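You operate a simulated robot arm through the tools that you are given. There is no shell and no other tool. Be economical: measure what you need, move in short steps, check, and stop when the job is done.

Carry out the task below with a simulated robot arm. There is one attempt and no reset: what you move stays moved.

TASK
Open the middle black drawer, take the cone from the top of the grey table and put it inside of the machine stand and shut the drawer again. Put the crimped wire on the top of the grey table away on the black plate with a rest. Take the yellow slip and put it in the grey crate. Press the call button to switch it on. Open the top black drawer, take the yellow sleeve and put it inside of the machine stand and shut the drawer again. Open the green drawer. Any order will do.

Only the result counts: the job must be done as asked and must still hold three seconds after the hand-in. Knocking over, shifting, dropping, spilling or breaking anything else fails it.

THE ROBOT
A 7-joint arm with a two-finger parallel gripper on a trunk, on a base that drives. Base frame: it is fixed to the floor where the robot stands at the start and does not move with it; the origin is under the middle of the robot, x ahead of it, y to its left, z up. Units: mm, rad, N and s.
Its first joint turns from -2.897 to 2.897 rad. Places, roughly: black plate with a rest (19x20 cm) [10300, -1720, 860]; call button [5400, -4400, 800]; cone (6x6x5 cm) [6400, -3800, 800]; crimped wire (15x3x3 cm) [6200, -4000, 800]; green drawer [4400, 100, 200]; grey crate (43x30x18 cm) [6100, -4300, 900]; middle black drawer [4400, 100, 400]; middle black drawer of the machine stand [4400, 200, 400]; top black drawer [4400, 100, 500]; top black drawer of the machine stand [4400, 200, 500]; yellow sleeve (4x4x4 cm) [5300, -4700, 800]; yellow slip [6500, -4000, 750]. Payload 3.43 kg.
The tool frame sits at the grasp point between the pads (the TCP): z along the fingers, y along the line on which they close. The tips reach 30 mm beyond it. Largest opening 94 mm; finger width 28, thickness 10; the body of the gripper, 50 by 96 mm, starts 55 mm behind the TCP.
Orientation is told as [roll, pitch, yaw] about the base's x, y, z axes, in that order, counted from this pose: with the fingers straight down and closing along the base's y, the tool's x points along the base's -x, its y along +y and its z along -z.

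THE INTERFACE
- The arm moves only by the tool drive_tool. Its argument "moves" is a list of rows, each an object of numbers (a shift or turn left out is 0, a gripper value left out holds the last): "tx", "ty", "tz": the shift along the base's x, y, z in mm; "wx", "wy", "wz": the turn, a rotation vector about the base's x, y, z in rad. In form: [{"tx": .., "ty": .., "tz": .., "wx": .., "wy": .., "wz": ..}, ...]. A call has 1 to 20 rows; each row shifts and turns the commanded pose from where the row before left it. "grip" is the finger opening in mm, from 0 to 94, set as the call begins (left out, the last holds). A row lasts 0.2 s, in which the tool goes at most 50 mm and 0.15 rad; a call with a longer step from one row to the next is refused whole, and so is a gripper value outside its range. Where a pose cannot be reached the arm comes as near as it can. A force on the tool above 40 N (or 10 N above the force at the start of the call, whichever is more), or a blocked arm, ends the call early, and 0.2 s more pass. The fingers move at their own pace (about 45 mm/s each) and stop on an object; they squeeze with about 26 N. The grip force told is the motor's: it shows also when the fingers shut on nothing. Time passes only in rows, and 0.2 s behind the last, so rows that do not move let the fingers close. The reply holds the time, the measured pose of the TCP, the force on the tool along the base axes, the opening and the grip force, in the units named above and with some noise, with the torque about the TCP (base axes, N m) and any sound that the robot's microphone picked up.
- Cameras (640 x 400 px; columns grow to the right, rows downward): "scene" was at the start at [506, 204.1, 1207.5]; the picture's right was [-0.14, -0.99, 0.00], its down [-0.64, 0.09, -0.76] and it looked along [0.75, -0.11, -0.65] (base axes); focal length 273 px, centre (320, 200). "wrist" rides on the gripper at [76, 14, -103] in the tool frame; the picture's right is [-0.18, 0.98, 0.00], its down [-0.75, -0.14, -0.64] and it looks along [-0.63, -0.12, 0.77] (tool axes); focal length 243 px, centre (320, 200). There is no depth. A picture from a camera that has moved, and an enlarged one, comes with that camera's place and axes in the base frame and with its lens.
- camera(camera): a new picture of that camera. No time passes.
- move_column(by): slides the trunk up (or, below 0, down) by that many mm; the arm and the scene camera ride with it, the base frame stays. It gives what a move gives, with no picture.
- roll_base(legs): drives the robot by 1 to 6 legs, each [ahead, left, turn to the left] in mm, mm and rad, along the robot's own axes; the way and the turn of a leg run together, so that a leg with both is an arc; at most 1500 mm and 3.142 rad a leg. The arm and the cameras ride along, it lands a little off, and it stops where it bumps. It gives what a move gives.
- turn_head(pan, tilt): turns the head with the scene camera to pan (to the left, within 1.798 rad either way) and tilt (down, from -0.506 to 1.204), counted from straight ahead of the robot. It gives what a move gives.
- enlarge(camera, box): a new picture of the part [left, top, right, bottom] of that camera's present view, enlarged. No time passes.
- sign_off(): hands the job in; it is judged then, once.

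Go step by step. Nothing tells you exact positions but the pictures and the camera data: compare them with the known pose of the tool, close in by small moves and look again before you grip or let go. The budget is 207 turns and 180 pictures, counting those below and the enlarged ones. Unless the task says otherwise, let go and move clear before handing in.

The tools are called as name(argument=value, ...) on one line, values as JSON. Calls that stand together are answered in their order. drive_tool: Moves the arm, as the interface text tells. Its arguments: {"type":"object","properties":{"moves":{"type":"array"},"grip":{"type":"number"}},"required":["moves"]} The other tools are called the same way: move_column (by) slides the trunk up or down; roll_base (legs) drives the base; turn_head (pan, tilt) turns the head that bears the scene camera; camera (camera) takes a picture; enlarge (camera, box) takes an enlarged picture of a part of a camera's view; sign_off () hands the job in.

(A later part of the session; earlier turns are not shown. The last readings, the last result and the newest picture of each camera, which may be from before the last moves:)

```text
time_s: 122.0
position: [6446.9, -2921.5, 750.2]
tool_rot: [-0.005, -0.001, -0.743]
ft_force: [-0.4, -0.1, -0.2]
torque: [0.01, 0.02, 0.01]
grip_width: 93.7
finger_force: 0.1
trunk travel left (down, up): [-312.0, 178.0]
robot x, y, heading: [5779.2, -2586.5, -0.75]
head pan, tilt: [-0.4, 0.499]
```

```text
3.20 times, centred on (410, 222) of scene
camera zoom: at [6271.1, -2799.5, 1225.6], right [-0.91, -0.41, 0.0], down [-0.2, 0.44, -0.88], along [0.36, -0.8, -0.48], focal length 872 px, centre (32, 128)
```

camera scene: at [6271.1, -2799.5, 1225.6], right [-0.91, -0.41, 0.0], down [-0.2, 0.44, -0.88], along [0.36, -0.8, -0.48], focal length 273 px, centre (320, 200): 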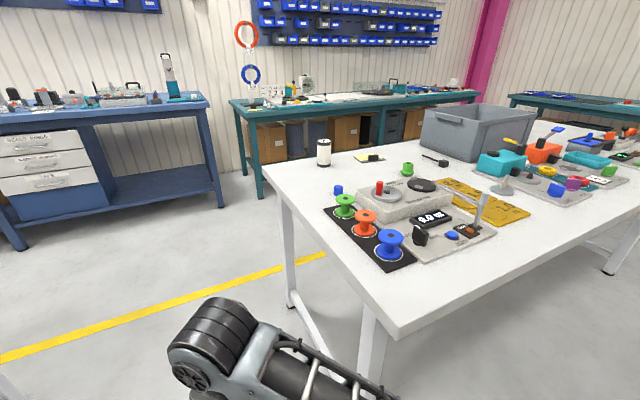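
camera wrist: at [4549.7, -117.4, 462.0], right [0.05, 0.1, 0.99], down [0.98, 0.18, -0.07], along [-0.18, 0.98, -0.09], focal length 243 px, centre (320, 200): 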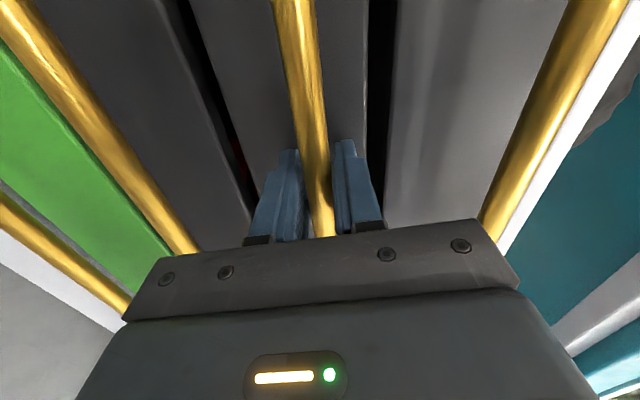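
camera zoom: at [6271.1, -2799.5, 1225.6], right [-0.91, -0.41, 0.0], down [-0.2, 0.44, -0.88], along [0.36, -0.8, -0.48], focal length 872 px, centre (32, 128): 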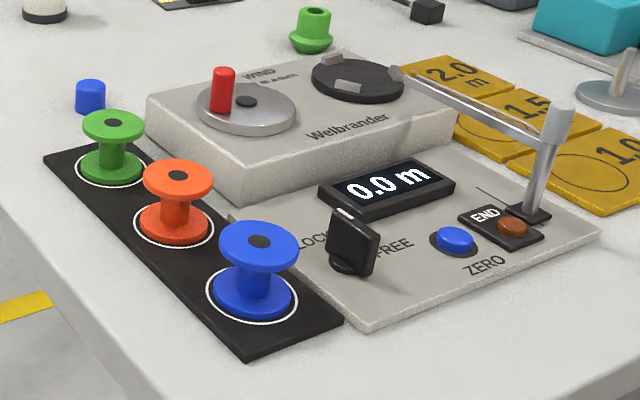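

Candidates: green cone ≈(6370,-3890), black crimped wire ≈(6280,-4160), yellow slip with black clip ≈(6570,-4050), grey crate behind. I check my own base shape for clearance, and raise the trunk.

move_column(by=178)

turn_head(pan=-1.79, tilt=1.2)

camera(camera="scene")

turn_head(pan=1.79, tilt=1.2)

camera(camera="scene")

```text
time_s: 124.0
position: [6446.5, -2922.9, 929.0]
tool_rot: [-0.002, -0.002, -0.744]
ft_force: [0.2, -0.2, 0.2]
torque: [-0.01, -0.01, 0.0]
grip_width: 94.0
finger_force: 0.2
trunk travel left (down, up): [-490.0, 0.0]
robot x, y, heading: [5777.3, -2586.6, -0.749]
head pan, tilt: [-0.4, 0.499]
```

```text
time_s: 125.5
position: [6447.1, -2921.5, 929.2]
tool_rot: [-0.004, -0.003, -0.744]
ft_force: [0.7, -0.3, 0.3]
torque: [-0.02, 0.0, -0.02]
grip_width: 94.1
finger_force: 0.1
trunk travel left (down, up): [-490.0, 0.0]
robot x, y, heading: [5777.2, -2588.3, -0.75]
head pan, tilt: [-1.791, 1.201]
```

```text
144 pictures are left
camera scene: at [6187.7, -2748.2, 1350.0], right [-0.57, 0.82, 0.0], down [0.77, 0.53, -0.36], along [-0.3, -0.21, -0.93], focal length 273 px, centre (320, 200)
```

scene: 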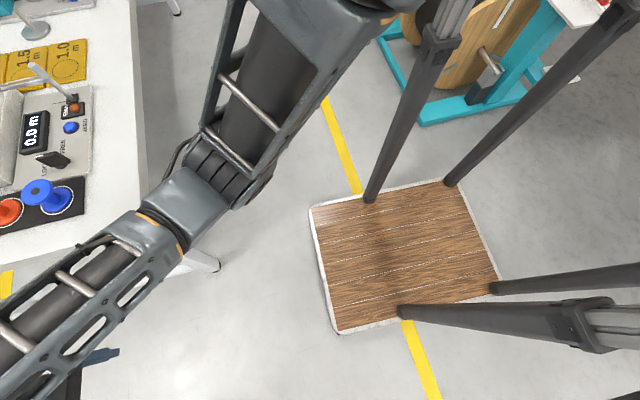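

```text
time_s: 128.5
position: [6446.7, -2921.0, 929.4]
tool_rot: [-0.004, -0.002, -0.743]
ft_force: [-0.4, 0.6, -0.5]
torque: [0.02, -0.01, 0.02]
grip_width: 94.2
finger_force: 0.0
trunk travel left (down, up): [-490.0, 0.0]
robot x, y, heading: [5778.9, -2585.8, -0.746]
head pan, tilt: [1.791, 1.201]
```

```text
143 pictures are left
camera scene: at [6262.1, -2668.3, 1349.9], right [0.86, -0.51, 0.0], down [-0.47, -0.8, -0.36], along [0.18, 0.31, -0.93], focal length 273 px, centre (320, 200)
```

scene: 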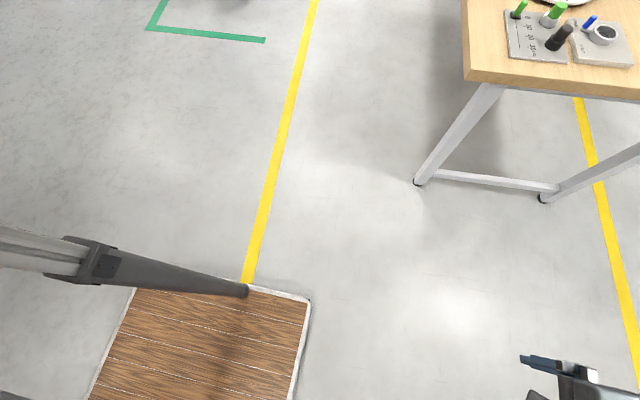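

The base is a low deck with slim poles, so it can go under the table front. I raise the tool, then drive to the front of the table at the slip/cone.

drive_tool(moves=[{"tz": 40}, {"tz": 40}])

roll_base(legs=[[280, 0, 0.05], [0, -760, 0]])

turn_head(pan=-0.1, tilt=0.75)

camera(camera="scene")

```text
time_s: 129.1
position: [6447.7, -2922.1, 1009.6]
tool_rot: [-0.002, -0.001, -0.741]
ft_force: [0.6, 1.2, 0.1]
torque: [-0.01, 0.0, -0.02]
grip_width: 94.0
finger_force: 0.2
trunk travel left (down, up): [-490.0, 0.0]
robot x, y, heading: [5778.3, -2589.7, -0.751]
head pan, tilt: [1.791, 1.201]
```

```text
time_s: 134.8
position: [6175.5, -3660.8, 1009.7]
tool_rot: [-0.003, -0.001, -0.697]
ft_force: [-1.0, -0.1, 0.6]
torque: [0.0, 0.02, -0.02]
grip_width: 93.8
finger_force: 0.0
trunk travel left (down, up): [-490.0, 0.0]
robot x, y, heading: [5492.3, -3356.1, -0.701]
head pan, tilt: [1.791, 1.201]
```

```text
time_s: 136.7
position: [6176.1, -3660.5, 1010.5]
tool_rot: [-0.003, -0.001, -0.697]
ft_force: [1.0, 0.3, 0.5]
torque: [0.02, -0.04, 0.02]
grip_width: 94.3
finger_force: 0.1
trunk travel left (down, up): [-490.0, 0.0]
robot x, y, heading: [5495.4, -3356.8, -0.702]
head pan, tilt: [-0.099, 0.75]
```

```text
142 pictures are left
camera scene: at [6010.9, -3524.4, 1381.7], right [-0.72, -0.69, 0.0], down [-0.47, 0.49, -0.73], along [0.51, -0.53, -0.68], focal length 273 px, centre (320, 200)
```

scene: 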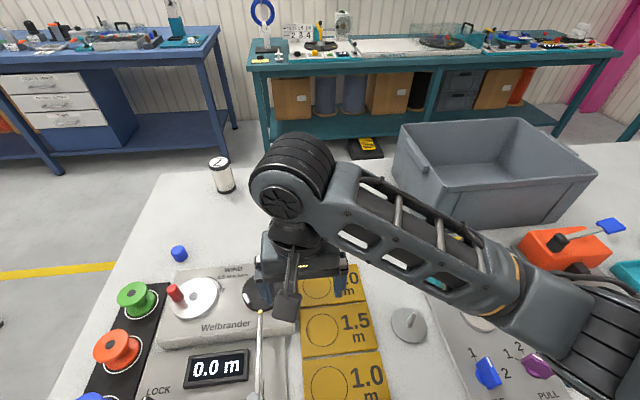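

I drive ahead 260 and look from the wrist.

roll_base(legs=[[260, 0, 0]])

camera(camera="wrist")

camera(camera="scene")

```text
time_s: 138.5
position: [6373.5, -3824.2, 1008.4]
tool_rot: [-0.004, -0.001, -0.693]
ft_force: [-0.1, -0.2, -0.1]
torque: [-0.02, 0.04, 0.01]
grip_width: 93.8
finger_force: 0.1
trunk travel left (down, up): [-490.0, 0.0]
robot x, y, heading: [5687.7, -3523.8, -0.7]
head pan, tilt: [-0.099, 0.75]
```

```text
141 pictures are left
camera wrist: at [6325.0, -3764.6, 1112.3], right [0.77, 0.64, 0.0], down [0.49, -0.59, 0.64], along [0.41, -0.5, -0.76], focal length 243 px, centre (320, 200)
```

wrist: 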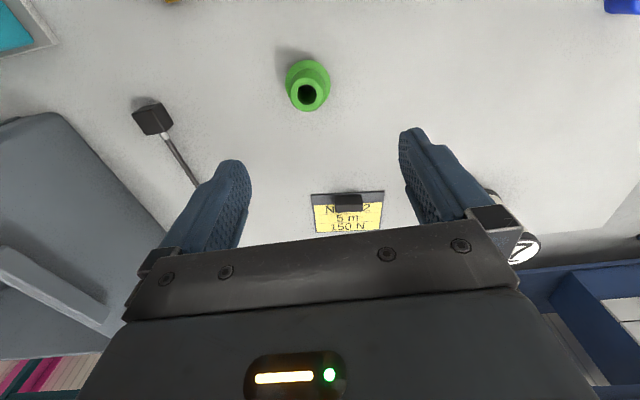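

```text
140 pictures are left
camera scene: at [6209.0, -3689.6, 1381.7], right [-0.72, -0.7, 0.0], down [-0.48, 0.49, -0.73], along [0.51, -0.52, -0.68], focal length 273 px, centre (320, 200)
```

scene: 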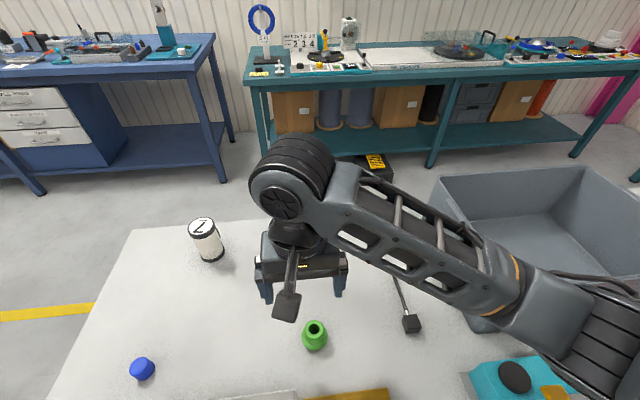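

enlarge(camera="wrist", box=[280, 160, 430, 250])

enlarge(camera="wrist", box=[100, 60, 340, 210])

```text
4.27 times, centred on (355, 205) of wrist
camera zoom: at [6325.0, -3764.6, 1112.3], right [0.77, 0.64, 0.0], down [0.49, -0.59, 0.64], along [0.41, -0.5, -0.76], focal length 1035 px, centre (171, 179)
```

zoom: 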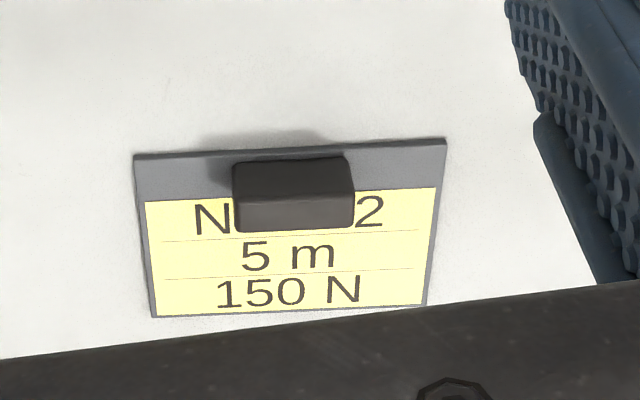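

```text
2.67 times, centred on (220, 135) of wrist
camera zoom: at [6325.0, -3764.6, 1112.3], right [0.77, 0.64, 0.0], down [0.49, -0.59, 0.64], along [0.41, -0.5, -0.76], focal length 647 px, centre (587, 373)
```

zoom: 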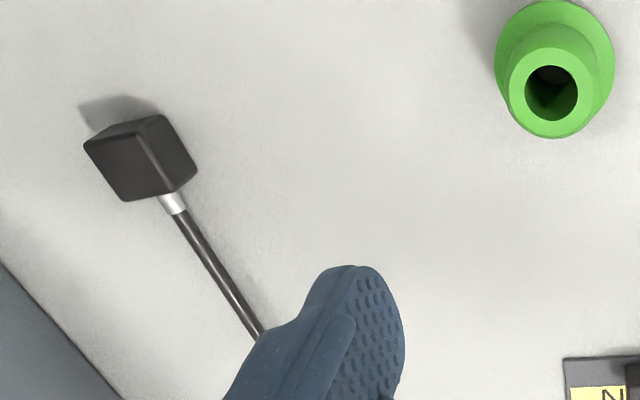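

Triangulation gives the slip's black grip block at ≈(6526,-3936,815) and the table top at ≈800. I move above it and look.

drive_tool(moves=[{"tx": 38, "ty": -28}, {"tx": 38, "ty": -28}, {"tx": 38, "ty": -28}, {"tx": 38, "ty": -28, "tz": -40}, {"tz": -40}])

camera(camera="wrist")

```text
refused: row 4 steps farther than a row can; nothing moved
```

```text
137 pictures are left
camera wrist: at [6325.0, -3764.6, 1112.3], right [0.77, 0.64, 0.0], down [0.49, -0.59, 0.64], along [0.41, -0.5, -0.76], focal length 243 px, centre (320, 200)
```

wrist: 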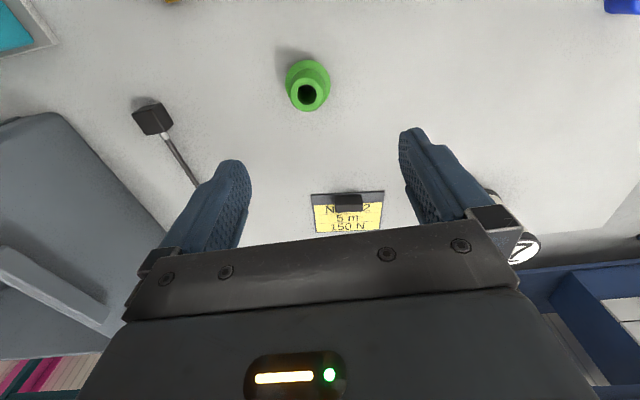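

drive_tool(moves=[{"tx": 38, "ty": -28}, {"tx": 38, "ty": -28}, {"tx": 38, "ty": -28}, {"tx": 38, "ty": -28}, {"tz": -40}, {"tz": -40}])

camera(camera="wrist")

```text
time_s: 139.9
position: [6525.7, -3938.2, 929.6]
tool_rot: [-0.003, -0.005, -0.693]
ft_force: [-0.6, -0.7, -0.2]
torque: [0.01, 0.03, -0.02]
grip_width: 94.2
finger_force: 0.1
trunk travel left (down, up): [-490.0, 0.0]
robot x, y, heading: [5690.6, -3524.7, -0.703]
head pan, tilt: [-0.099, 0.75]
```

```text
136 pictures are left
camera wrist: at [6476.2, -3877.4, 1031.9], right [0.77, 0.64, 0.0], down [0.49, -0.59, 0.64], along [0.41, -0.5, -0.76], focal length 243 px, centre (320, 200)
```

wrist: 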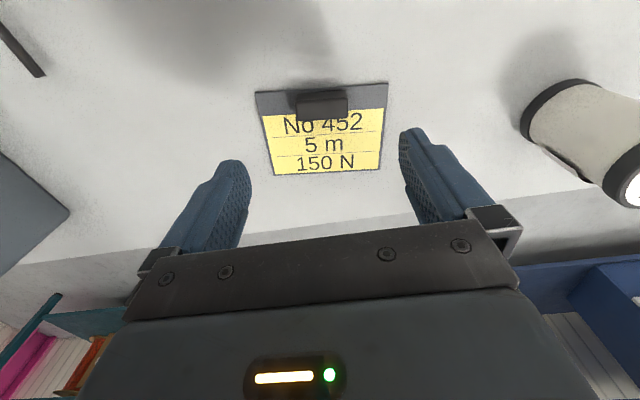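

Aligned with the block. I descend to z≈836 and grip.

drive_tool(moves=[{"tx": -4, "ty": 3, "tz": -40}, {"tz": -40}, {"tz": -13}], grip=80)

camera(camera="wrist")

```text
time_s: 140.7
position: [6522.9, -3934.3, 835.1]
tool_rot: [-0.002, -0.004, -0.693]
ft_force: [-0.1, 0.0, -0.2]
torque: [-0.02, 0.02, 0.02]
grip_width: 80.2
finger_force: 0.0
trunk travel left (down, up): [-490.0, 0.0]
robot x, y, heading: [5688.4, -3524.6, -0.7]
head pan, tilt: [-0.099, 0.75]
```

```text
135 pictures are left
camera wrist: at [6473.8, -3873.7, 938.5], right [0.77, 0.64, 0.0], down [0.49, -0.59, 0.64], along [0.41, -0.5, -0.76], focal length 243 px, centre (320, 200)
```

wrist: 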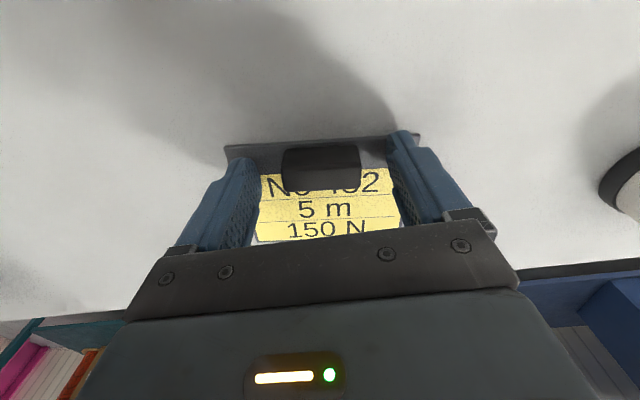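

drive_tool(moves=[{"tz": -2}, {}, {}, {}], grip=0)

drive_tool(moves=[{"tz": 30}, {"tz": 40}, {"tz": 40}])

camera(camera="wrist")

```text
time_s: 141.7
position: [6523.0, -3934.4, 833.5]
tool_rot: [-0.003, -0.001, -0.692]
ft_force: [0.7, -0.2, 0.0]
torque: [0.12, -0.07, -0.02]
grip_width: 45.5
finger_force: 25.9
trunk travel left (down, up): [-490.0, 0.0]
robot x, y, heading: [5691.0, -3526.0, -0.7]
head pan, tilt: [-0.099, 0.75]
```

```text
time_s: 142.5
position: [6521.0, -3931.7, 943.2]
tool_rot: [-0.004, 0.0, -0.695]
ft_force: [0.1, -0.7, -0.8]
torque: [0.01, 0.01, -0.04]
grip_width: 45.1
finger_force: 26.4
trunk travel left (down, up): [-490.0, 0.0]
robot x, y, heading: [5686.0, -3522.3, -0.695]
head pan, tilt: [-0.099, 0.75]
```

```text
134 pictures are left
camera wrist: at [6472.6, -3871.9, 1046.0], right [0.77, 0.64, 0.0], down [0.49, -0.59, 0.64], along [0.41, -0.5, -0.77], focal length 243 px, centre (320, 200)
```

wrist: 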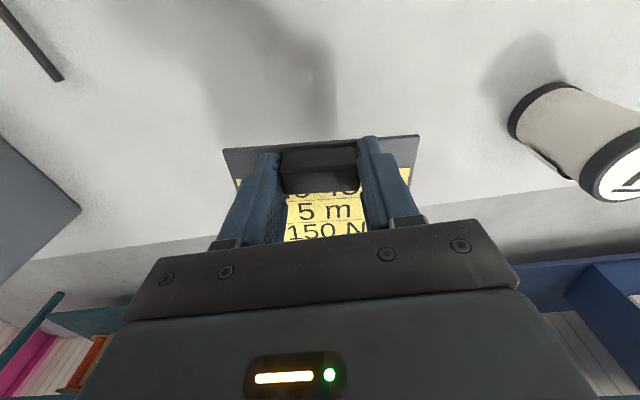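

The slip is held. I lift it over the crate rim (≈980) and carry it to the crate's middle ≈(6134,-4312).

drive_tool(moves=[{"tz": 45}, {"tz": 45}, {"tz": 35}, {"tx": -29, "ty": -34.5}, {"tx": -29, "ty": -34.5}, {"tx": -29, "ty": -34.5}, {"tx": -29, "ty": -34.5}, {"tx": -29, "ty": -34.5}, {"tx": -29, "ty": -34.5}, {"tx": -29, "ty": -34.5}])

drive_tool(moves=[{"tx": -29, "ty": -31}, {"tx": -29, "ty": -31}, {"tx": -35, "ty": -20}, {"tx": -35, "ty": -20}, {"tx": -35, "ty": -20}])

camera(camera="wrist")

camera(camera="scene")

```text
time_s: 144.7
position: [6320.4, -4171.9, 1069.9]
tool_rot: [-0.005, -0.002, -0.693]
ft_force: [0.6, 0.5, -1.1]
torque: [-0.01, -0.02, 0.01]
grip_width: 45.2
finger_force: 25.8
trunk travel left (down, up): [-490.0, 0.0]
robot x, y, heading: [5689.0, -3521.2, -0.7]
head pan, tilt: [-0.099, 0.75]
```

```text
time_s: 145.9
position: [6158.6, -4298.4, 1069.9]
tool_rot: [-0.003, -0.003, -0.692]
ft_force: [0.1, 0.4, -1.1]
torque: [0.04, 0.04, -0.03]
grip_width: 45.1
finger_force: 26.1
trunk travel left (down, up): [-490.0, 0.0]
robot x, y, heading: [5693.1, -3521.6, -0.698]
head pan, tilt: [-0.099, 0.75]
```

```text
133 pictures are left
camera wrist: at [6108.7, -4238.3, 1173.0], right [0.77, 0.64, 0.0], down [0.49, -0.59, 0.64], along [0.41, -0.5, -0.76], focal length 243 px, centre (320, 200)
```

wrist: 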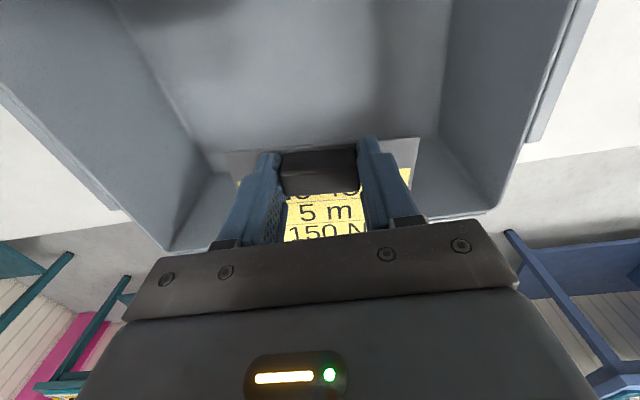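

```text
132 pictures are left
camera scene: at [6209.5, -3689.4, 1381.6], right [-0.72, -0.7, 0.0], down [-0.48, 0.49, -0.73], along [0.51, -0.52, -0.68], focal length 273 px, centre (320, 200)
```

scene: 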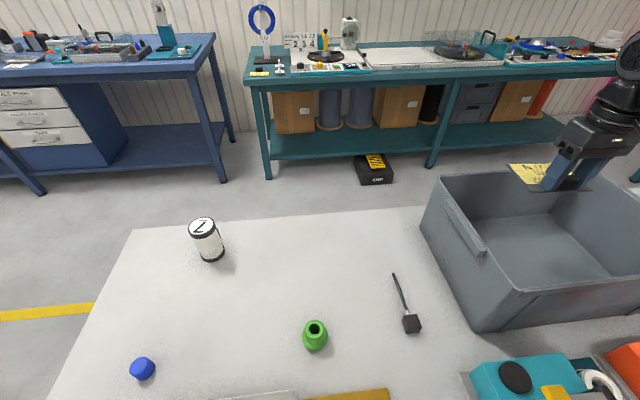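

Centred in the crate. I lower the slip to near the crate floor and release.

drive_tool(moves=[{"tz": -45}, {"tz": -45}, {"tz": -45}, {"tz": -45}, {"tz": -35}])

camera(camera="scene")

```text
time_s: 147.1
position: [6158.1, -4296.8, 853.6]
tool_rot: [-0.003, -0.001, -0.693]
ft_force: [-0.4, 0.0, -0.8]
torque: [0.01, -0.02, 0.02]
grip_width: 44.9
finger_force: 26.2
trunk travel left (down, up): [-490.0, 0.0]
robot x, y, heading: [5693.5, -3522.0, -0.696]
head pan, tilt: [-0.099, 0.75]
```

```text
131 pictures are left
camera scene: at [6208.9, -3689.8, 1381.7], right [-0.72, -0.7, 0.0], down [-0.48, 0.49, -0.73], along [0.51, -0.52, -0.68], focal length 273 px, centre (320, 200)
```

scene: 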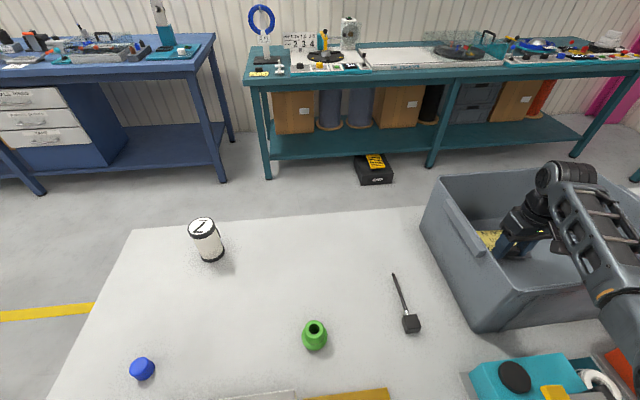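

drive_tool(moves=[{"tz": -6}, {"tz": -4}])

drive_tool(moves=[{}, {}, {}, {"tz": 40}, {"tz": 45}, {"tz": 45}, {"tz": 45}, {"tz": 45}], grip=90)

camera(camera="wrist")

```text
time_s: 147.7
position: [6155.9, -4297.5, 842.8]
tool_rot: [-0.001, -0.001, -0.694]
ft_force: [0.6, 0.2, -0.6]
torque: [0.01, 0.03, -0.03]
grip_width: 45.3
finger_force: 25.8
trunk travel left (down, up): [-490.0, 0.0]
robot x, y, heading: [5688.5, -3522.9, -0.702]
head pan, tilt: [-0.099, 0.75]
```

```text
time_s: 149.5
position: [6155.4, -4296.3, 1065.3]
tool_rot: [-0.001, 0.0, -0.693]
ft_force: [-0.2, -0.5, 0.3]
torque: [0.0, 0.0, -0.02]
grip_width: 89.9
finger_force: 0.1
trunk travel left (down, up): [-490.0, 0.0]
robot x, y, heading: [5693.3, -3524.2, -0.696]
head pan, tilt: [-0.099, 0.75]
```

```text
130 pictures are left
camera wrist: at [6106.5, -4235.9, 1168.1], right [0.77, 0.64, 0.0], down [0.49, -0.59, 0.64], along [0.41, -0.5, -0.77], focal length 243 px, centre (320, 200)
```

wrist: 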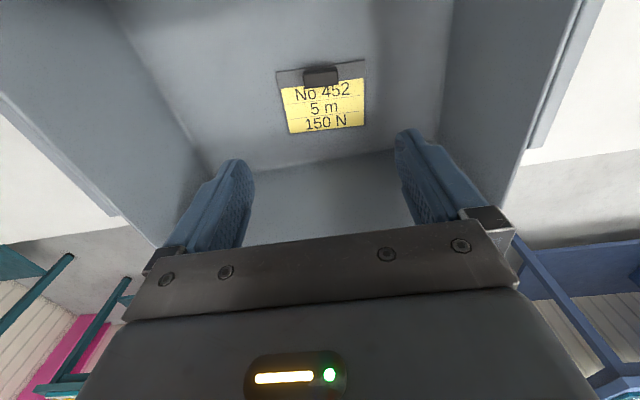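

The slip is in the crate. Next the call button (≈5400,-4400) and sleeve: I bring the arm back in front and slide the base right along the table.

drive_tool(moves=[{"tx": 16.8, "ty": 42.7}, {"tx": 16.8, "ty": 42.7}, {"tx": 16.8, "ty": 42.7}, {"tx": 16.8, "ty": 42.7}, {"tx": 16.8, "ty": 42.7}, {"tx": 16.8, "ty": 42.7}, {"tx": 16.8, "ty": 42.7}, {"tx": 16.8, "ty": 42.7}, {"tx": 16.8, "ty": 42.7}])

turn_head(pan=-0.9, tilt=0.6)

camera(camera="scene")

```text
time_s: 151.5
position: [6307.1, -3911.8, 1066.7]
tool_rot: [-0.003, 0.0, -0.696]
ft_force: [-0.7, -0.6, 0.7]
torque: [0.03, -0.06, 0.03]
grip_width: 90.3
finger_force: 0.0
trunk travel left (down, up): [-490.0, 0.0]
robot x, y, heading: [5690.3, -3521.8, -0.699]
head pan, tilt: [-0.099, 0.75]
```

```text
time_s: 152.7
position: [6308.6, -3912.5, 1066.1]
tool_rot: [-0.004, -0.002, -0.694]
ft_force: [0.3, 0.9, -0.4]
torque: [0.02, -0.02, 0.01]
grip_width: 89.8
finger_force: 0.1
trunk travel left (down, up): [-490.0, 0.0]
robot x, y, heading: [5687.4, -3524.4, -0.7]
head pan, tilt: [-0.901, 0.6]
```

```text
129 pictures are left
camera scene: at [6148.7, -3718.7, 1394.5], right [-1.0, 0.03, 0.0], down [0.02, 0.56, -0.82], along [-0.02, -0.82, -0.57], focal length 273 px, centre (320, 200)
```

scene: 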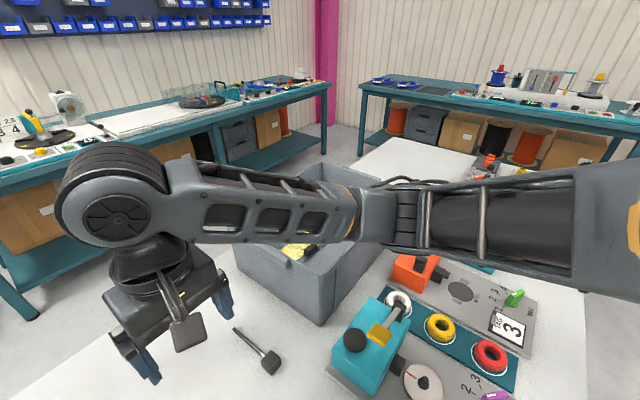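

roll_base(legs=[[0, -800, 0]])

turn_head(pan=-0.5, tilt=0.8)

camera(camera="scene")

camera(camera="wrist")

```text
time_s: 157.0
position: [5789.5, -4528.9, 1066.2]
tool_rot: [-0.003, -0.002, -0.691]
ft_force: [-1.1, -0.8, -0.4]
torque: [0.0, 0.03, 0.04]
grip_width: 89.9
finger_force: 0.1
trunk travel left (down, up): [-490.0, 0.0]
robot x, y, heading: [5172.7, -4141.8, -0.702]
head pan, tilt: [-0.901, 0.6]
```

```text
time_s: 157.8
position: [5790.2, -4528.5, 1066.5]
tool_rot: [-0.004, -0.002, -0.693]
ft_force: [-0.6, 0.7, 0.4]
torque: [0.01, 0.0, -0.02]
grip_width: 89.8
finger_force: 0.1
trunk travel left (down, up): [-490.0, 0.0]
robot x, y, heading: [5170.2, -4140.5, -0.702]
head pan, tilt: [-0.499, 0.799]
```

```text
128 pictures are left
camera scene: at [5661.9, -4321.9, 1377.7], right [-0.93, -0.36, 0.0], down [-0.26, 0.67, -0.7], along [0.25, -0.65, -0.72], focal length 273 px, centre (320, 200)
```

scene: 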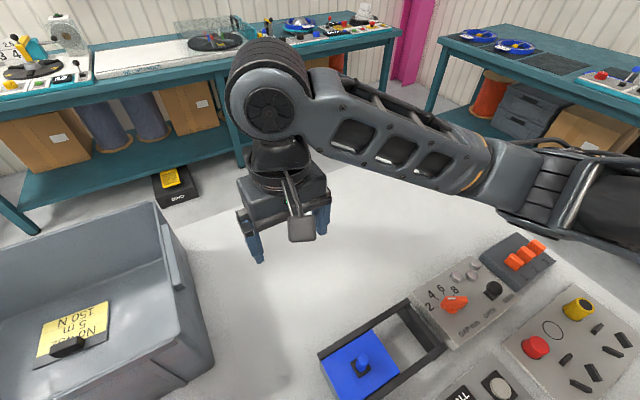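

```text
127 pictures are left
camera wrist: at [5740.4, -4468.9, 1169.4], right [0.77, 0.64, 0.0], down [0.49, -0.59, 0.64], along [0.41, -0.5, -0.77], focal length 243 px, centre (320, 200)
```

wrist: 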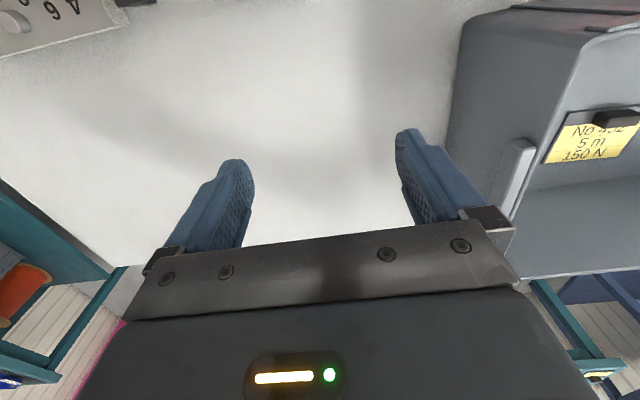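

turn_head(pan=-0.8, tilt=1.05)

camera(camera="scene")

enlarge(camera="scene", box=[240, 150, 560, 350])

```text
time_s: 158.7
position: [5791.6, -4529.3, 1065.3]
tool_rot: [-0.003, -0.003, -0.69]
ft_force: [0.1, 0.0, 0.3]
torque: [-0.03, 0.02, 0.01]
grip_width: 89.9
finger_force: 0.0
trunk travel left (down, up): [-490.0, 0.0]
robot x, y, heading: [5167.7, -4141.1, -0.699]
head pan, tilt: [-0.799, 1.051]
```

```text
126 pictures are left
camera scene: at [5637.4, -4313.0, 1359.1], right [-1.0, -0.07, 0.0], down [-0.06, 0.87, -0.5], along [0.04, -0.5, -0.87], focal length 273 px, centre (320, 200)
```

scene: 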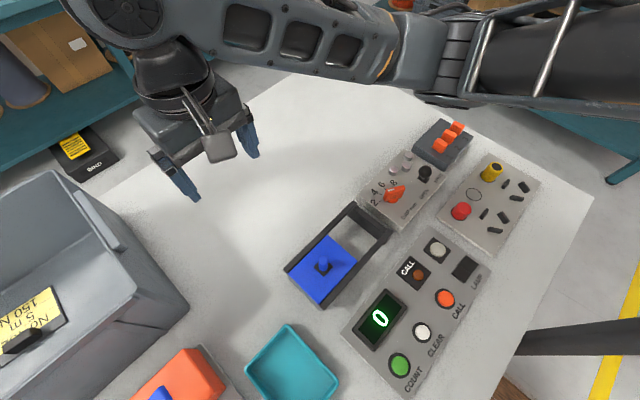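

```text
2.00 times, centred on (400, 250) of scene
camera zoom: at [5637.4, -4313.0, 1359.1], right [-1.0, -0.07, 0.0], down [-0.06, 0.87, -0.5], along [0.04, -0.5, -0.87], focal length 545 px, centre (160, 100)
```

zoom: 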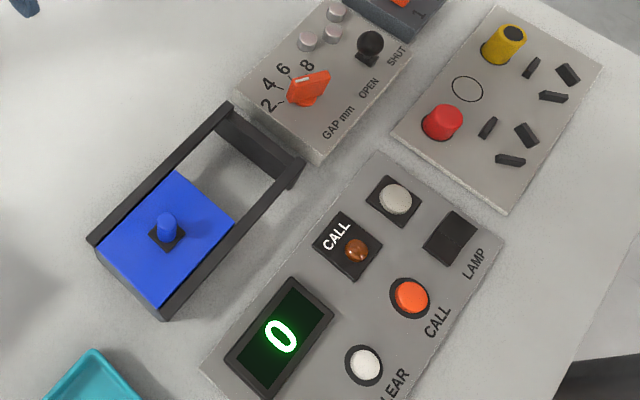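

The orange CALL button is at ≈(5414,-4422), the yellow sleeve ≈(5270,-4712). They are too near, so I back up 300 and view.

roll_base(legs=[[-300, 0, 0]])

drive_tool(moves=[{"tx": -26, "ty": -31}, {"tx": -26, "ty": -31}, {"tx": -26, "ty": -31}, {"tx": -26, "ty": -26}], grip=0)

camera(camera="wrist")

camera(camera="scene")

```text
time_s: 160.7
position: [5561.4, -4337.0, 1066.0]
tool_rot: [-0.003, -0.001, -0.69]
ft_force: [0.3, 1.0, 0.4]
torque: [0.01, -0.01, -0.02]
grip_width: 90.0
finger_force: 0.1
trunk travel left (down, up): [-490.0, 0.0]
robot x, y, heading: [4942.8, -3947.0, -0.698]
head pan, tilt: [-0.799, 1.051]
```

```text
time_s: 161.7
position: [5459.2, -4457.0, 1065.7]
tool_rot: [-0.003, -0.003, -0.69]
ft_force: [0.3, 0.2, -0.1]
torque: [0.01, 0.02, -0.01]
grip_width: 1.3
finger_force: 0.0
trunk travel left (down, up): [-490.0, 0.0]
robot x, y, heading: [4940.6, -3950.7, -0.698]
head pan, tilt: [-0.799, 1.051]
```

```text
124 pictures are left
camera wrist: at [5409.8, -4397.3, 1168.4], right [0.77, 0.64, 0.0], down [0.49, -0.59, 0.64], along [0.41, -0.5, -0.77], focal length 243 px, centre (320, 200)
```

wrist: 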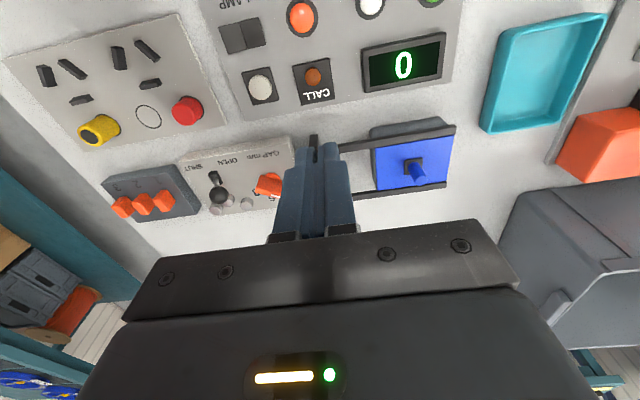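

```text
123 pictures are left
camera scene: at [5408.8, -4120.2, 1359.0], right [-1.0, -0.07, 0.0], down [-0.06, 0.87, -0.5], along [0.04, -0.5, -0.87], focal length 273 px, centre (320, 200)
```

scene: 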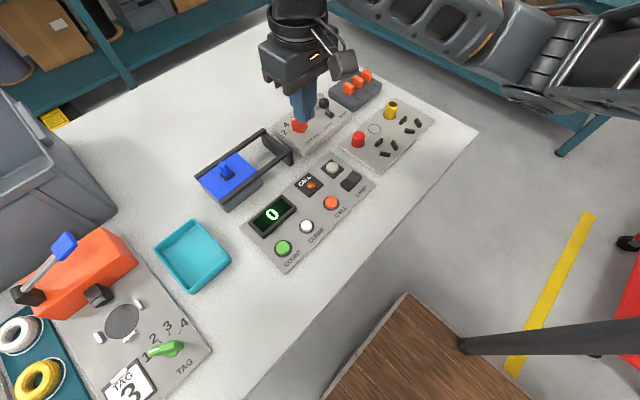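

The button is at ≈(5405,-4426,821). I move above with closed fingers and descend to check.

drive_tool(moves=[{"tx": -27, "ty": 15}, {"tx": -27, "ty": 16}, {"tz": -45}, {"tz": -45}, {"tz": -45}, {"tz": -35}])

camera(camera="wrist")

enlarge(camera="scene", box=[230, 100, 430, 225])

```text
time_s: 163.1
position: [5402.1, -4426.2, 897.0]
tool_rot: [-0.003, -0.004, -0.691]
ft_force: [0.4, 0.1, 0.4]
torque: [0.01, -0.01, 0.02]
grip_width: 0.2
finger_force: 25.6
trunk travel left (down, up): [-490.0, 0.0]
robot x, y, heading: [4939.1, -3948.5, -0.697]
head pan, tilt: [-0.799, 1.051]
```

```text
122 pictures are left
camera wrist: at [5353.0, -4365.1, 1000.3], right [0.77, 0.64, 0.0], down [0.49, -0.59, 0.64], along [0.41, -0.5, -0.76], focal length 243 px, centre (320, 200)
```

wrist: 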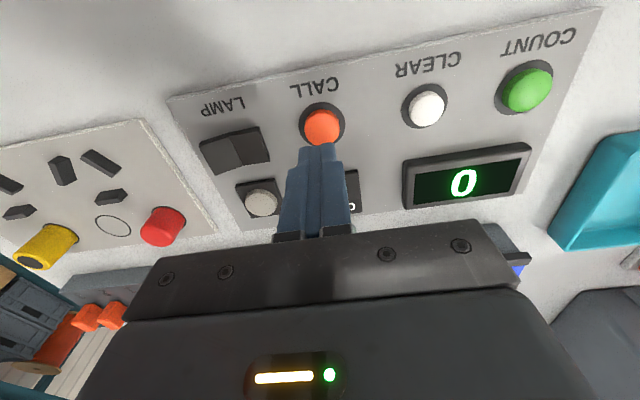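

```text
3.20 times, centred on (330, 162) of scene
camera zoom: at [5408.3, -4120.6, 1359.2], right [-1.0, -0.07, 0.0], down [-0.06, 0.87, -0.5], along [0.04, -0.5, -0.87], focal length 872 px, centre (288, 320)
```

zoom: 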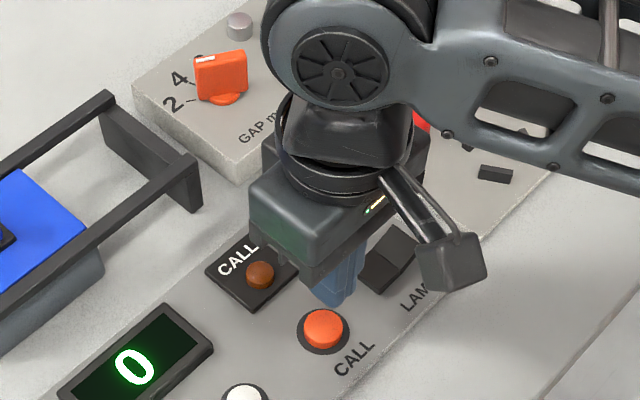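

Well aligned. I descend to the button and press in small steps.

drive_tool(moves=[{"tz": -30}, {"tz": -10}, {"tz": -4}, {"tz": -2}, {"tz": -2}, {"tz": -2}])

enlarge(camera="scene", box=[230, 100, 430, 225])

```text
time_s: 164.5
position: [5403.3, -4424.8, 846.0]
tool_rot: [-0.003, -0.002, -0.689]
ft_force: [-2.0, 1.8, 5.0]
torque: [0.02, 0.06, -0.02]
grip_width: 0.1
finger_force: 25.8
trunk travel left (down, up): [-490.0, 0.0]
robot x, y, heading: [4944.3, -3950.0, -0.697]
head pan, tilt: [-0.799, 1.051]
heard: click
```

```text
3.20 times, centred on (330, 162) of scene
camera zoom: at [5408.2, -4120.4, 1359.3], right [-1.0, -0.07, 0.0], down [-0.06, 0.87, -0.5], along [0.04, -0.5, -0.87], focal length 872 px, centre (288, 320)
```

zoom: 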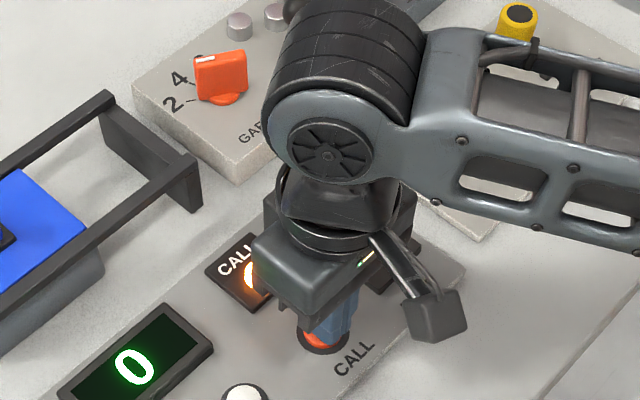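

The lamp lit with a click. I lift off and confirm it stays on.

drive_tool(moves=[{"tz": 15}, {"tz": 45}, {"tz": 45}, {"tz": 45}])

camera(camera="wrist")

```text
time_s: 165.5
position: [5401.0, -4421.6, 995.7]
tool_rot: [-0.005, -0.002, -0.69]
ft_force: [0.4, 0.0, 0.6]
torque: [-0.02, 0.03, -0.02]
grip_width: 0.2
finger_force: 26.0
trunk travel left (down, up): [-490.0, 0.0]
robot x, y, heading: [4941.1, -3947.8, -0.695]
head pan, tilt: [-0.799, 1.051]
```

```text
119 pictures are left
camera wrist: at [5352.0, -4363.2, 1097.9], right [0.77, 0.64, 0.0], down [0.49, -0.59, 0.64], along [0.41, -0.5, -0.77], focal length 243 px, centre (320, 200)
```

wrist: 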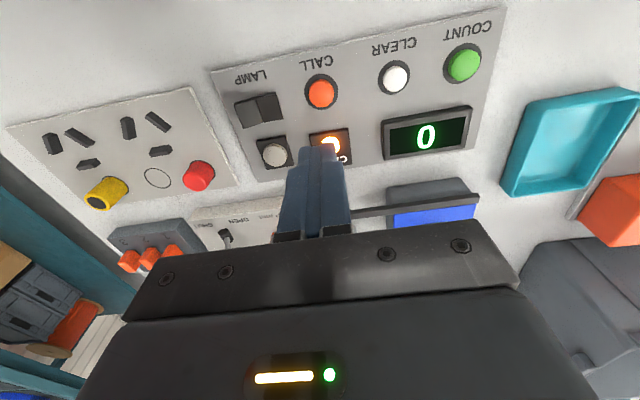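

The CALL lamp stays on. Next the cone: I raise the tool, slide left along the table and close in.

drive_tool(moves=[{"tz": 40}, {"tz": 40}], grip=90)

roll_base(legs=[[0, 900, 0], [200, 0, 0]])

drive_tool(moves=[{"tx": 40, "ty": 18}, {"tx": 40, "ty": 18}, {"tx": 40, "ty": 18}])

camera(camera="wrist")

```text
time_s: 166.1
position: [5401.6, -4422.9, 1075.8]
tool_rot: [-0.002, -0.001, -0.69]
ft_force: [0.1, 0.0, -0.8]
torque: [0.0, -0.02, -0.02]
grip_width: 50.5
finger_force: 0.0
trunk travel left (down, up): [-490.0, 0.0]
robot x, y, heading: [4944.2, -3946.7, -0.699]
head pan, tilt: [-0.799, 1.051]
```

```text
time_s: 172.0
position: [6125.4, -3861.6, 1076.4]
tool_rot: [-0.004, -0.001, -0.687]
ft_force: [0.2, -0.4, 0.5]
torque: [0.01, -0.02, 0.01]
grip_width: 90.0
finger_force: 0.0
trunk travel left (down, up): [-490.0, 0.0]
robot x, y, heading: [5663.8, -3387.3, -0.697]
head pan, tilt: [-0.799, 1.051]
```

```text
time_s: 172.8
position: [6244.9, -3808.0, 1073.4]
tool_rot: [-0.001, -0.003, -0.688]
ft_force: [-0.1, -0.3, -0.8]
torque: [0.03, -0.04, -0.01]
grip_width: 90.2
finger_force: 0.0
trunk travel left (down, up): [-490.0, 0.0]
robot x, y, heading: [5666.4, -3386.4, -0.694]
head pan, tilt: [-0.799, 1.051]
```

```text
118 pictures are left
camera wrist: at [6195.7, -3748.7, 1176.6], right [0.77, 0.64, 0.0], down [0.49, -0.59, 0.64], along [0.41, -0.49, -0.77], focal length 243 px, centre (320, 200)
```

wrist: 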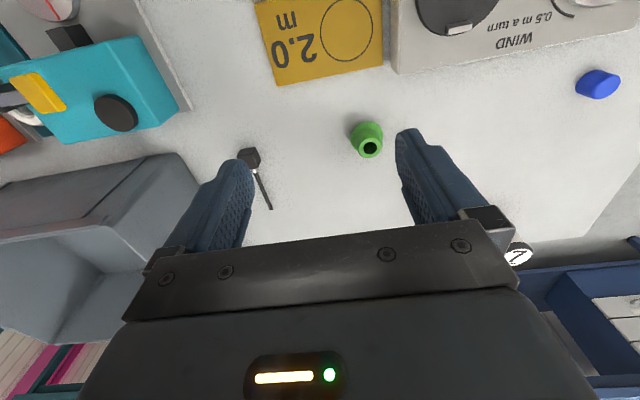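

Cone at ≈(6364,-3834). I move above it and descend partly.

drive_tool(moves=[{"tx": 40, "ty": -9}, {"tx": 40, "ty": -9}, {"tx": 39, "ty": -8}, {"tz": -45}, {"tz": -45}, {"tz": -45}])

camera(camera="wrist")

```text
time_s: 174.2
position: [6362.6, -3832.8, 936.8]
tool_rot: [-0.004, -0.004, -0.688]
ft_force: [-0.8, -0.4, -0.4]
torque: [0.01, -0.01, 0.01]
grip_width: 89.9
finger_force: 0.0
trunk travel left (down, up): [-490.0, 0.0]
robot x, y, heading: [5664.2, -3389.2, -0.695]
head pan, tilt: [-0.799, 1.051]
```

```text
117 pictures are left
camera wrist: at [6314.0, -3773.5, 1039.6], right [0.77, 0.64, 0.0], down [0.49, -0.58, 0.64], along [0.41, -0.49, -0.77], focal length 243 px, centre (320, 200)
```

wrist: 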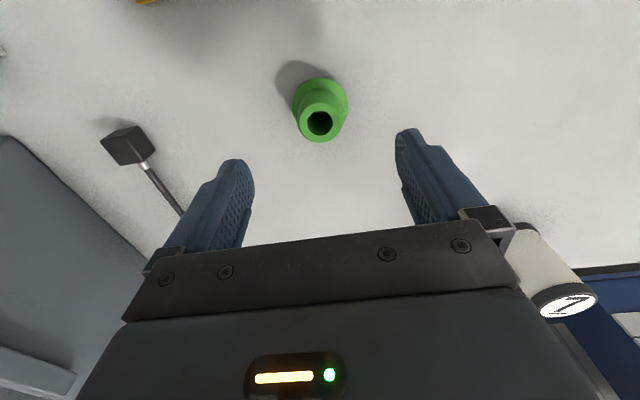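

Aligned. I descend and grip the cone's upper part.

drive_tool(moves=[{"tz": -45}, {"tz": -44}])

drive_tool(moves=[{}, {}, {}, {}], grip=0)

drive_tool(moves=[{"tz": 30}, {"tz": 45}, {"tz": 45}, {"tz": 45}, {"tz": 45}])

camera(camera="wrist")

```text
time_s: 174.8
position: [6364.6, -3832.7, 849.3]
tool_rot: [-0.004, -0.003, -0.687]
ft_force: [-0.7, -0.8, 0.4]
torque: [-0.02, 0.01, 0.01]
grip_width: 89.9
finger_force: 0.1
trunk travel left (down, up): [-490.0, 0.0]
robot x, y, heading: [5666.5, -3392.4, -0.696]
head pan, tilt: [-0.799, 1.051]
```

```text
time_s: 175.8
position: [6365.2, -3833.0, 849.7]
tool_rot: [-0.003, 0.0, -0.69]
ft_force: [0.1, -0.5, -0.1]
torque: [0.02, -0.02, -0.01]
grip_width: 47.7
finger_force: 26.3
trunk travel left (down, up): [-490.0, 0.0]
robot x, y, heading: [5666.4, -3388.2, -0.702]
head pan, tilt: [-0.799, 1.051]
```

```text
time_s: 177.0
position: [6365.3, -3831.8, 1060.1]
tool_rot: [-0.004, -0.001, -0.685]
ft_force: [0.4, -0.2, -1.7]
torque: [-0.03, -0.04, 0.01]
grip_width: 47.6
finger_force: 25.3
trunk travel left (down, up): [-490.0, 0.0]
robot x, y, heading: [5665.0, -3389.3, -0.695]
head pan, tilt: [-0.799, 1.051]
```

```text
116 pictures are left
camera wrist: at [6316.2, -3772.7, 1163.5], right [0.77, 0.64, 0.0], down [0.49, -0.59, 0.64], along [0.41, -0.49, -0.77], focal length 243 px, centre (320, 200)
```

wrist: 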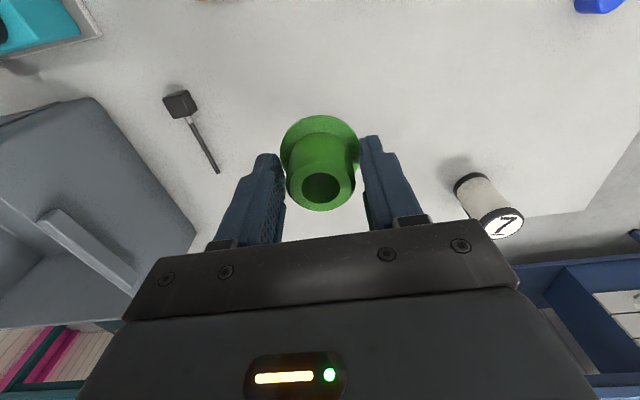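

The cone is held. I retract the arm a little and drive: left, turn around, and back to the drawer aisle.

drive_tool(moves=[{"tx": -31, "ty": 26}, {"tx": -31, "ty": 26}, {"tx": -31, "ty": 26}])

roll_base(legs=[[-100, 0, 0], [0, 800, 0], [0, 0, 3.141], [1450, 0, 0]])

roll_base(legs=[[250, 0, 0], [0, -1220, 0]])

turn_head(pan=0, tilt=0.8)

camera(camera="scene")

```text
time_s: 177.8
position: [6272.1, -3755.4, 1061.0]
tool_rot: [-0.003, -0.002, -0.687]
ft_force: [0.4, -1.0, -1.0]
torque: [0.02, 0.04, 0.04]
grip_width: 47.7
finger_force: 26.0
trunk travel left (down, up): [-490.0, 0.0]
robot x, y, heading: [5663.0, -3389.7, -0.693]
head pan, tilt: [-0.799, 1.051]
```

```text
time_s: 196.9
position: [4392.3, -1395.1, 1061.9]
tool_rot: [-0.003, -0.002, 2.451]
ft_force: [-0.2, 1.5, 0.2]
torque: [0.03, 0.0, 0.01]
grip_width: 47.5
finger_force: 26.5
trunk travel left (down, up): [-490.0, 0.0]
robot x, y, heading: [4996.4, -1765.6, 2.444]
head pan, tilt: [-0.799, 1.051]
```

```text
time_s: 204.6
position: [5024.8, -274.1, 1060.8]
tool_rot: [-0.003, -0.001, 2.434]
ft_force: [0.9, 0.1, -0.6]
torque: [0.02, -0.01, 0.0]
grip_width: 47.0
finger_force: 26.0
trunk travel left (down, up): [-490.0, 0.0]
robot x, y, heading: [5622.2, -655.6, 2.423]
head pan, tilt: [-0.799, 1.051]
```

```text
time_s: 205.7
position: [5023.1, -273.7, 1061.7]
tool_rot: [-0.003, -0.001, 2.432]
ft_force: [0.2, 0.0, -1.0]
torque: [-0.01, 0.03, 0.0]
grip_width: 47.2
finger_force: 25.6
trunk travel left (down, up): [-490.0, 0.0]
robot x, y, heading: [5620.2, -656.8, 2.424]
head pan, tilt: [0.0, 0.799]
```

```text
115 pictures are left
camera scene: at [5103.4, -487.1, 1377.6], right [0.66, 0.75, 0.0], down [0.54, -0.47, -0.7], along [-0.53, 0.46, -0.72], focal length 273 px, centre (320, 200)
```

scene: 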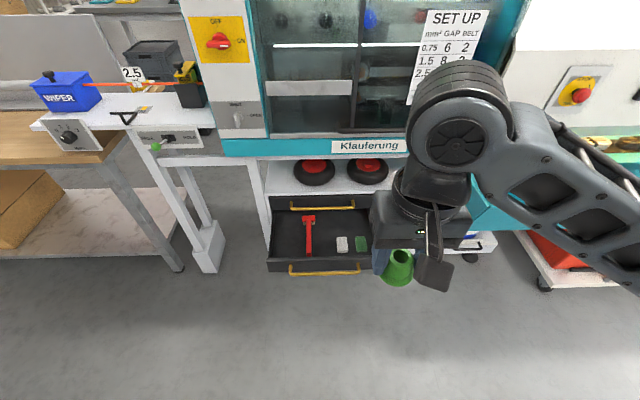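

Drawer contents: hammer left (u≈2859), white/green blocks right (u≈3002/3065). There's free room between them at u≈2930. I lower the trunk and drive up.

move_column(by=-450)

roll_base(legs=[[330, 80, 0.022]])

camera(camera="scene")

camera(camera="wrist")

```text
refused: -450 is not a number from -400 to 400
```

```text
time_s: 207.9
position: [4709.9, -141.2, 1061.7]
tool_rot: [-0.004, -0.003, 2.461]
ft_force: [0.3, 0.6, -0.6]
torque: [0.02, -0.02, 0.02]
grip_width: 47.0
finger_force: 25.6
trunk travel left (down, up): [-490.0, 0.0]
robot x, y, heading: [5323.6, -501.9, 2.457]
head pan, tilt: [0.0, 0.799]
```

```text
114 pictures are left
camera scene: at [4795.1, -350.8, 1377.7], right [0.63, 0.77, 0.0], down [0.55, -0.45, -0.7], along [-0.54, 0.44, -0.72], focal length 273 px, centre (320, 200)
```

scene: 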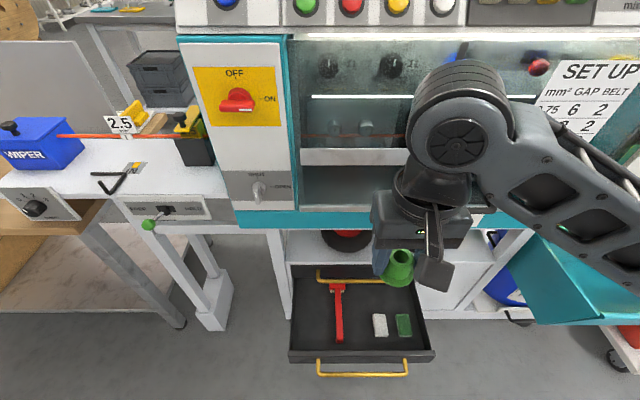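

```text
113 pictures are left
camera wrist: at [4760.5, -200.0, 1164.3], right [-0.76, -0.65, 0.0], down [-0.5, 0.58, 0.64], along [-0.42, 0.49, -0.77], focal length 243 px, centre (320, 200)
```

wrist: 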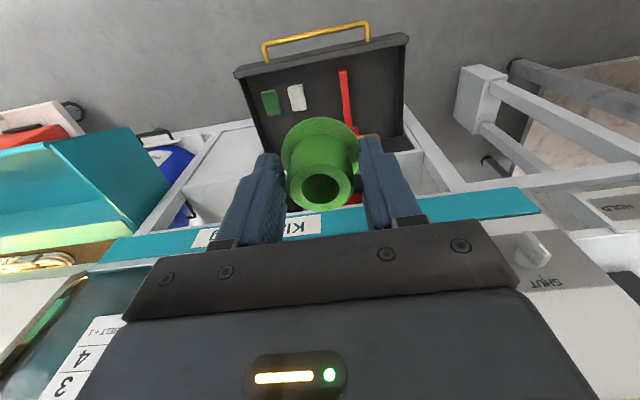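

I lower the trunk 400 and extend the arm above the free spot.

move_column(by=-400)

drive_tool(moves=[{"tx": -32, "ty": 35}, {"tx": -32, "ty": 35}, {"tx": -32, "ty": 35}])

camera(camera="wrist")

camera(camera="scene")

```text
time_s: 211.8
position: [4710.7, -141.1, 662.1]
tool_rot: [-0.004, -0.003, 2.463]
ft_force: [0.6, 0.5, -0.7]
torque: [0.02, -0.02, 0.02]
grip_width: 47.1
finger_force: 26.2
trunk travel left (down, up): [-90.0, 400.0]
robot x, y, heading: [5320.6, -503.0, 2.455]
head pan, tilt: [0.0, 0.799]
```

```text
time_s: 212.6
position: [4615.5, -34.4, 664.7]
tool_rot: [-0.002, 0.0, 2.462]
ft_force: [1.4, -0.1, -1.0]
torque: [-0.03, 0.05, 0.05]
grip_width: 46.8
finger_force: 25.7
trunk travel left (down, up): [-90.0, 400.0]
robot x, y, heading: [5321.8, -504.9, 2.452]
head pan, tilt: [0.0, 0.799]
```

```text
112 pictures are left
camera wrist: at [4664.0, -93.4, 767.3], right [-0.76, -0.65, 0.0], down [-0.5, 0.58, 0.64], along [-0.42, 0.49, -0.77], focal length 243 px, centre (320, 200)
```

wrist: 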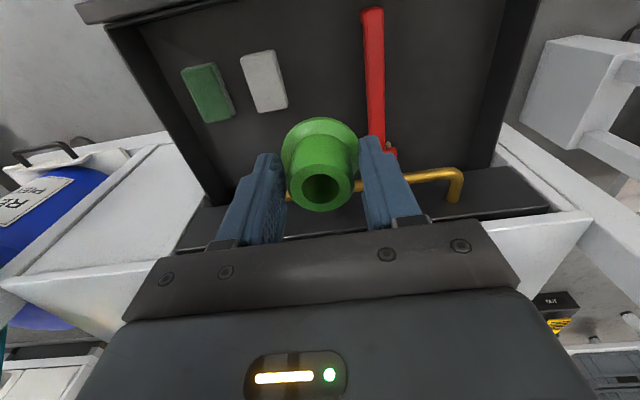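

```text
111 pictures are left
camera scene: at [4795.2, -350.8, 977.7], right [0.63, 0.77, 0.0], down [0.55, -0.45, -0.7], along [-0.54, 0.44, -0.72], focal length 273 px, centre (320, 200)
```

scene: 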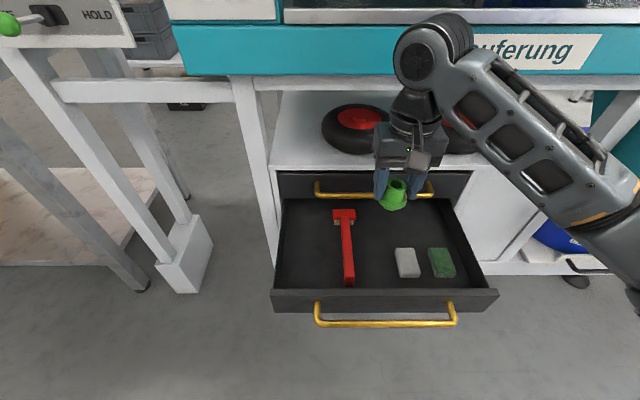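

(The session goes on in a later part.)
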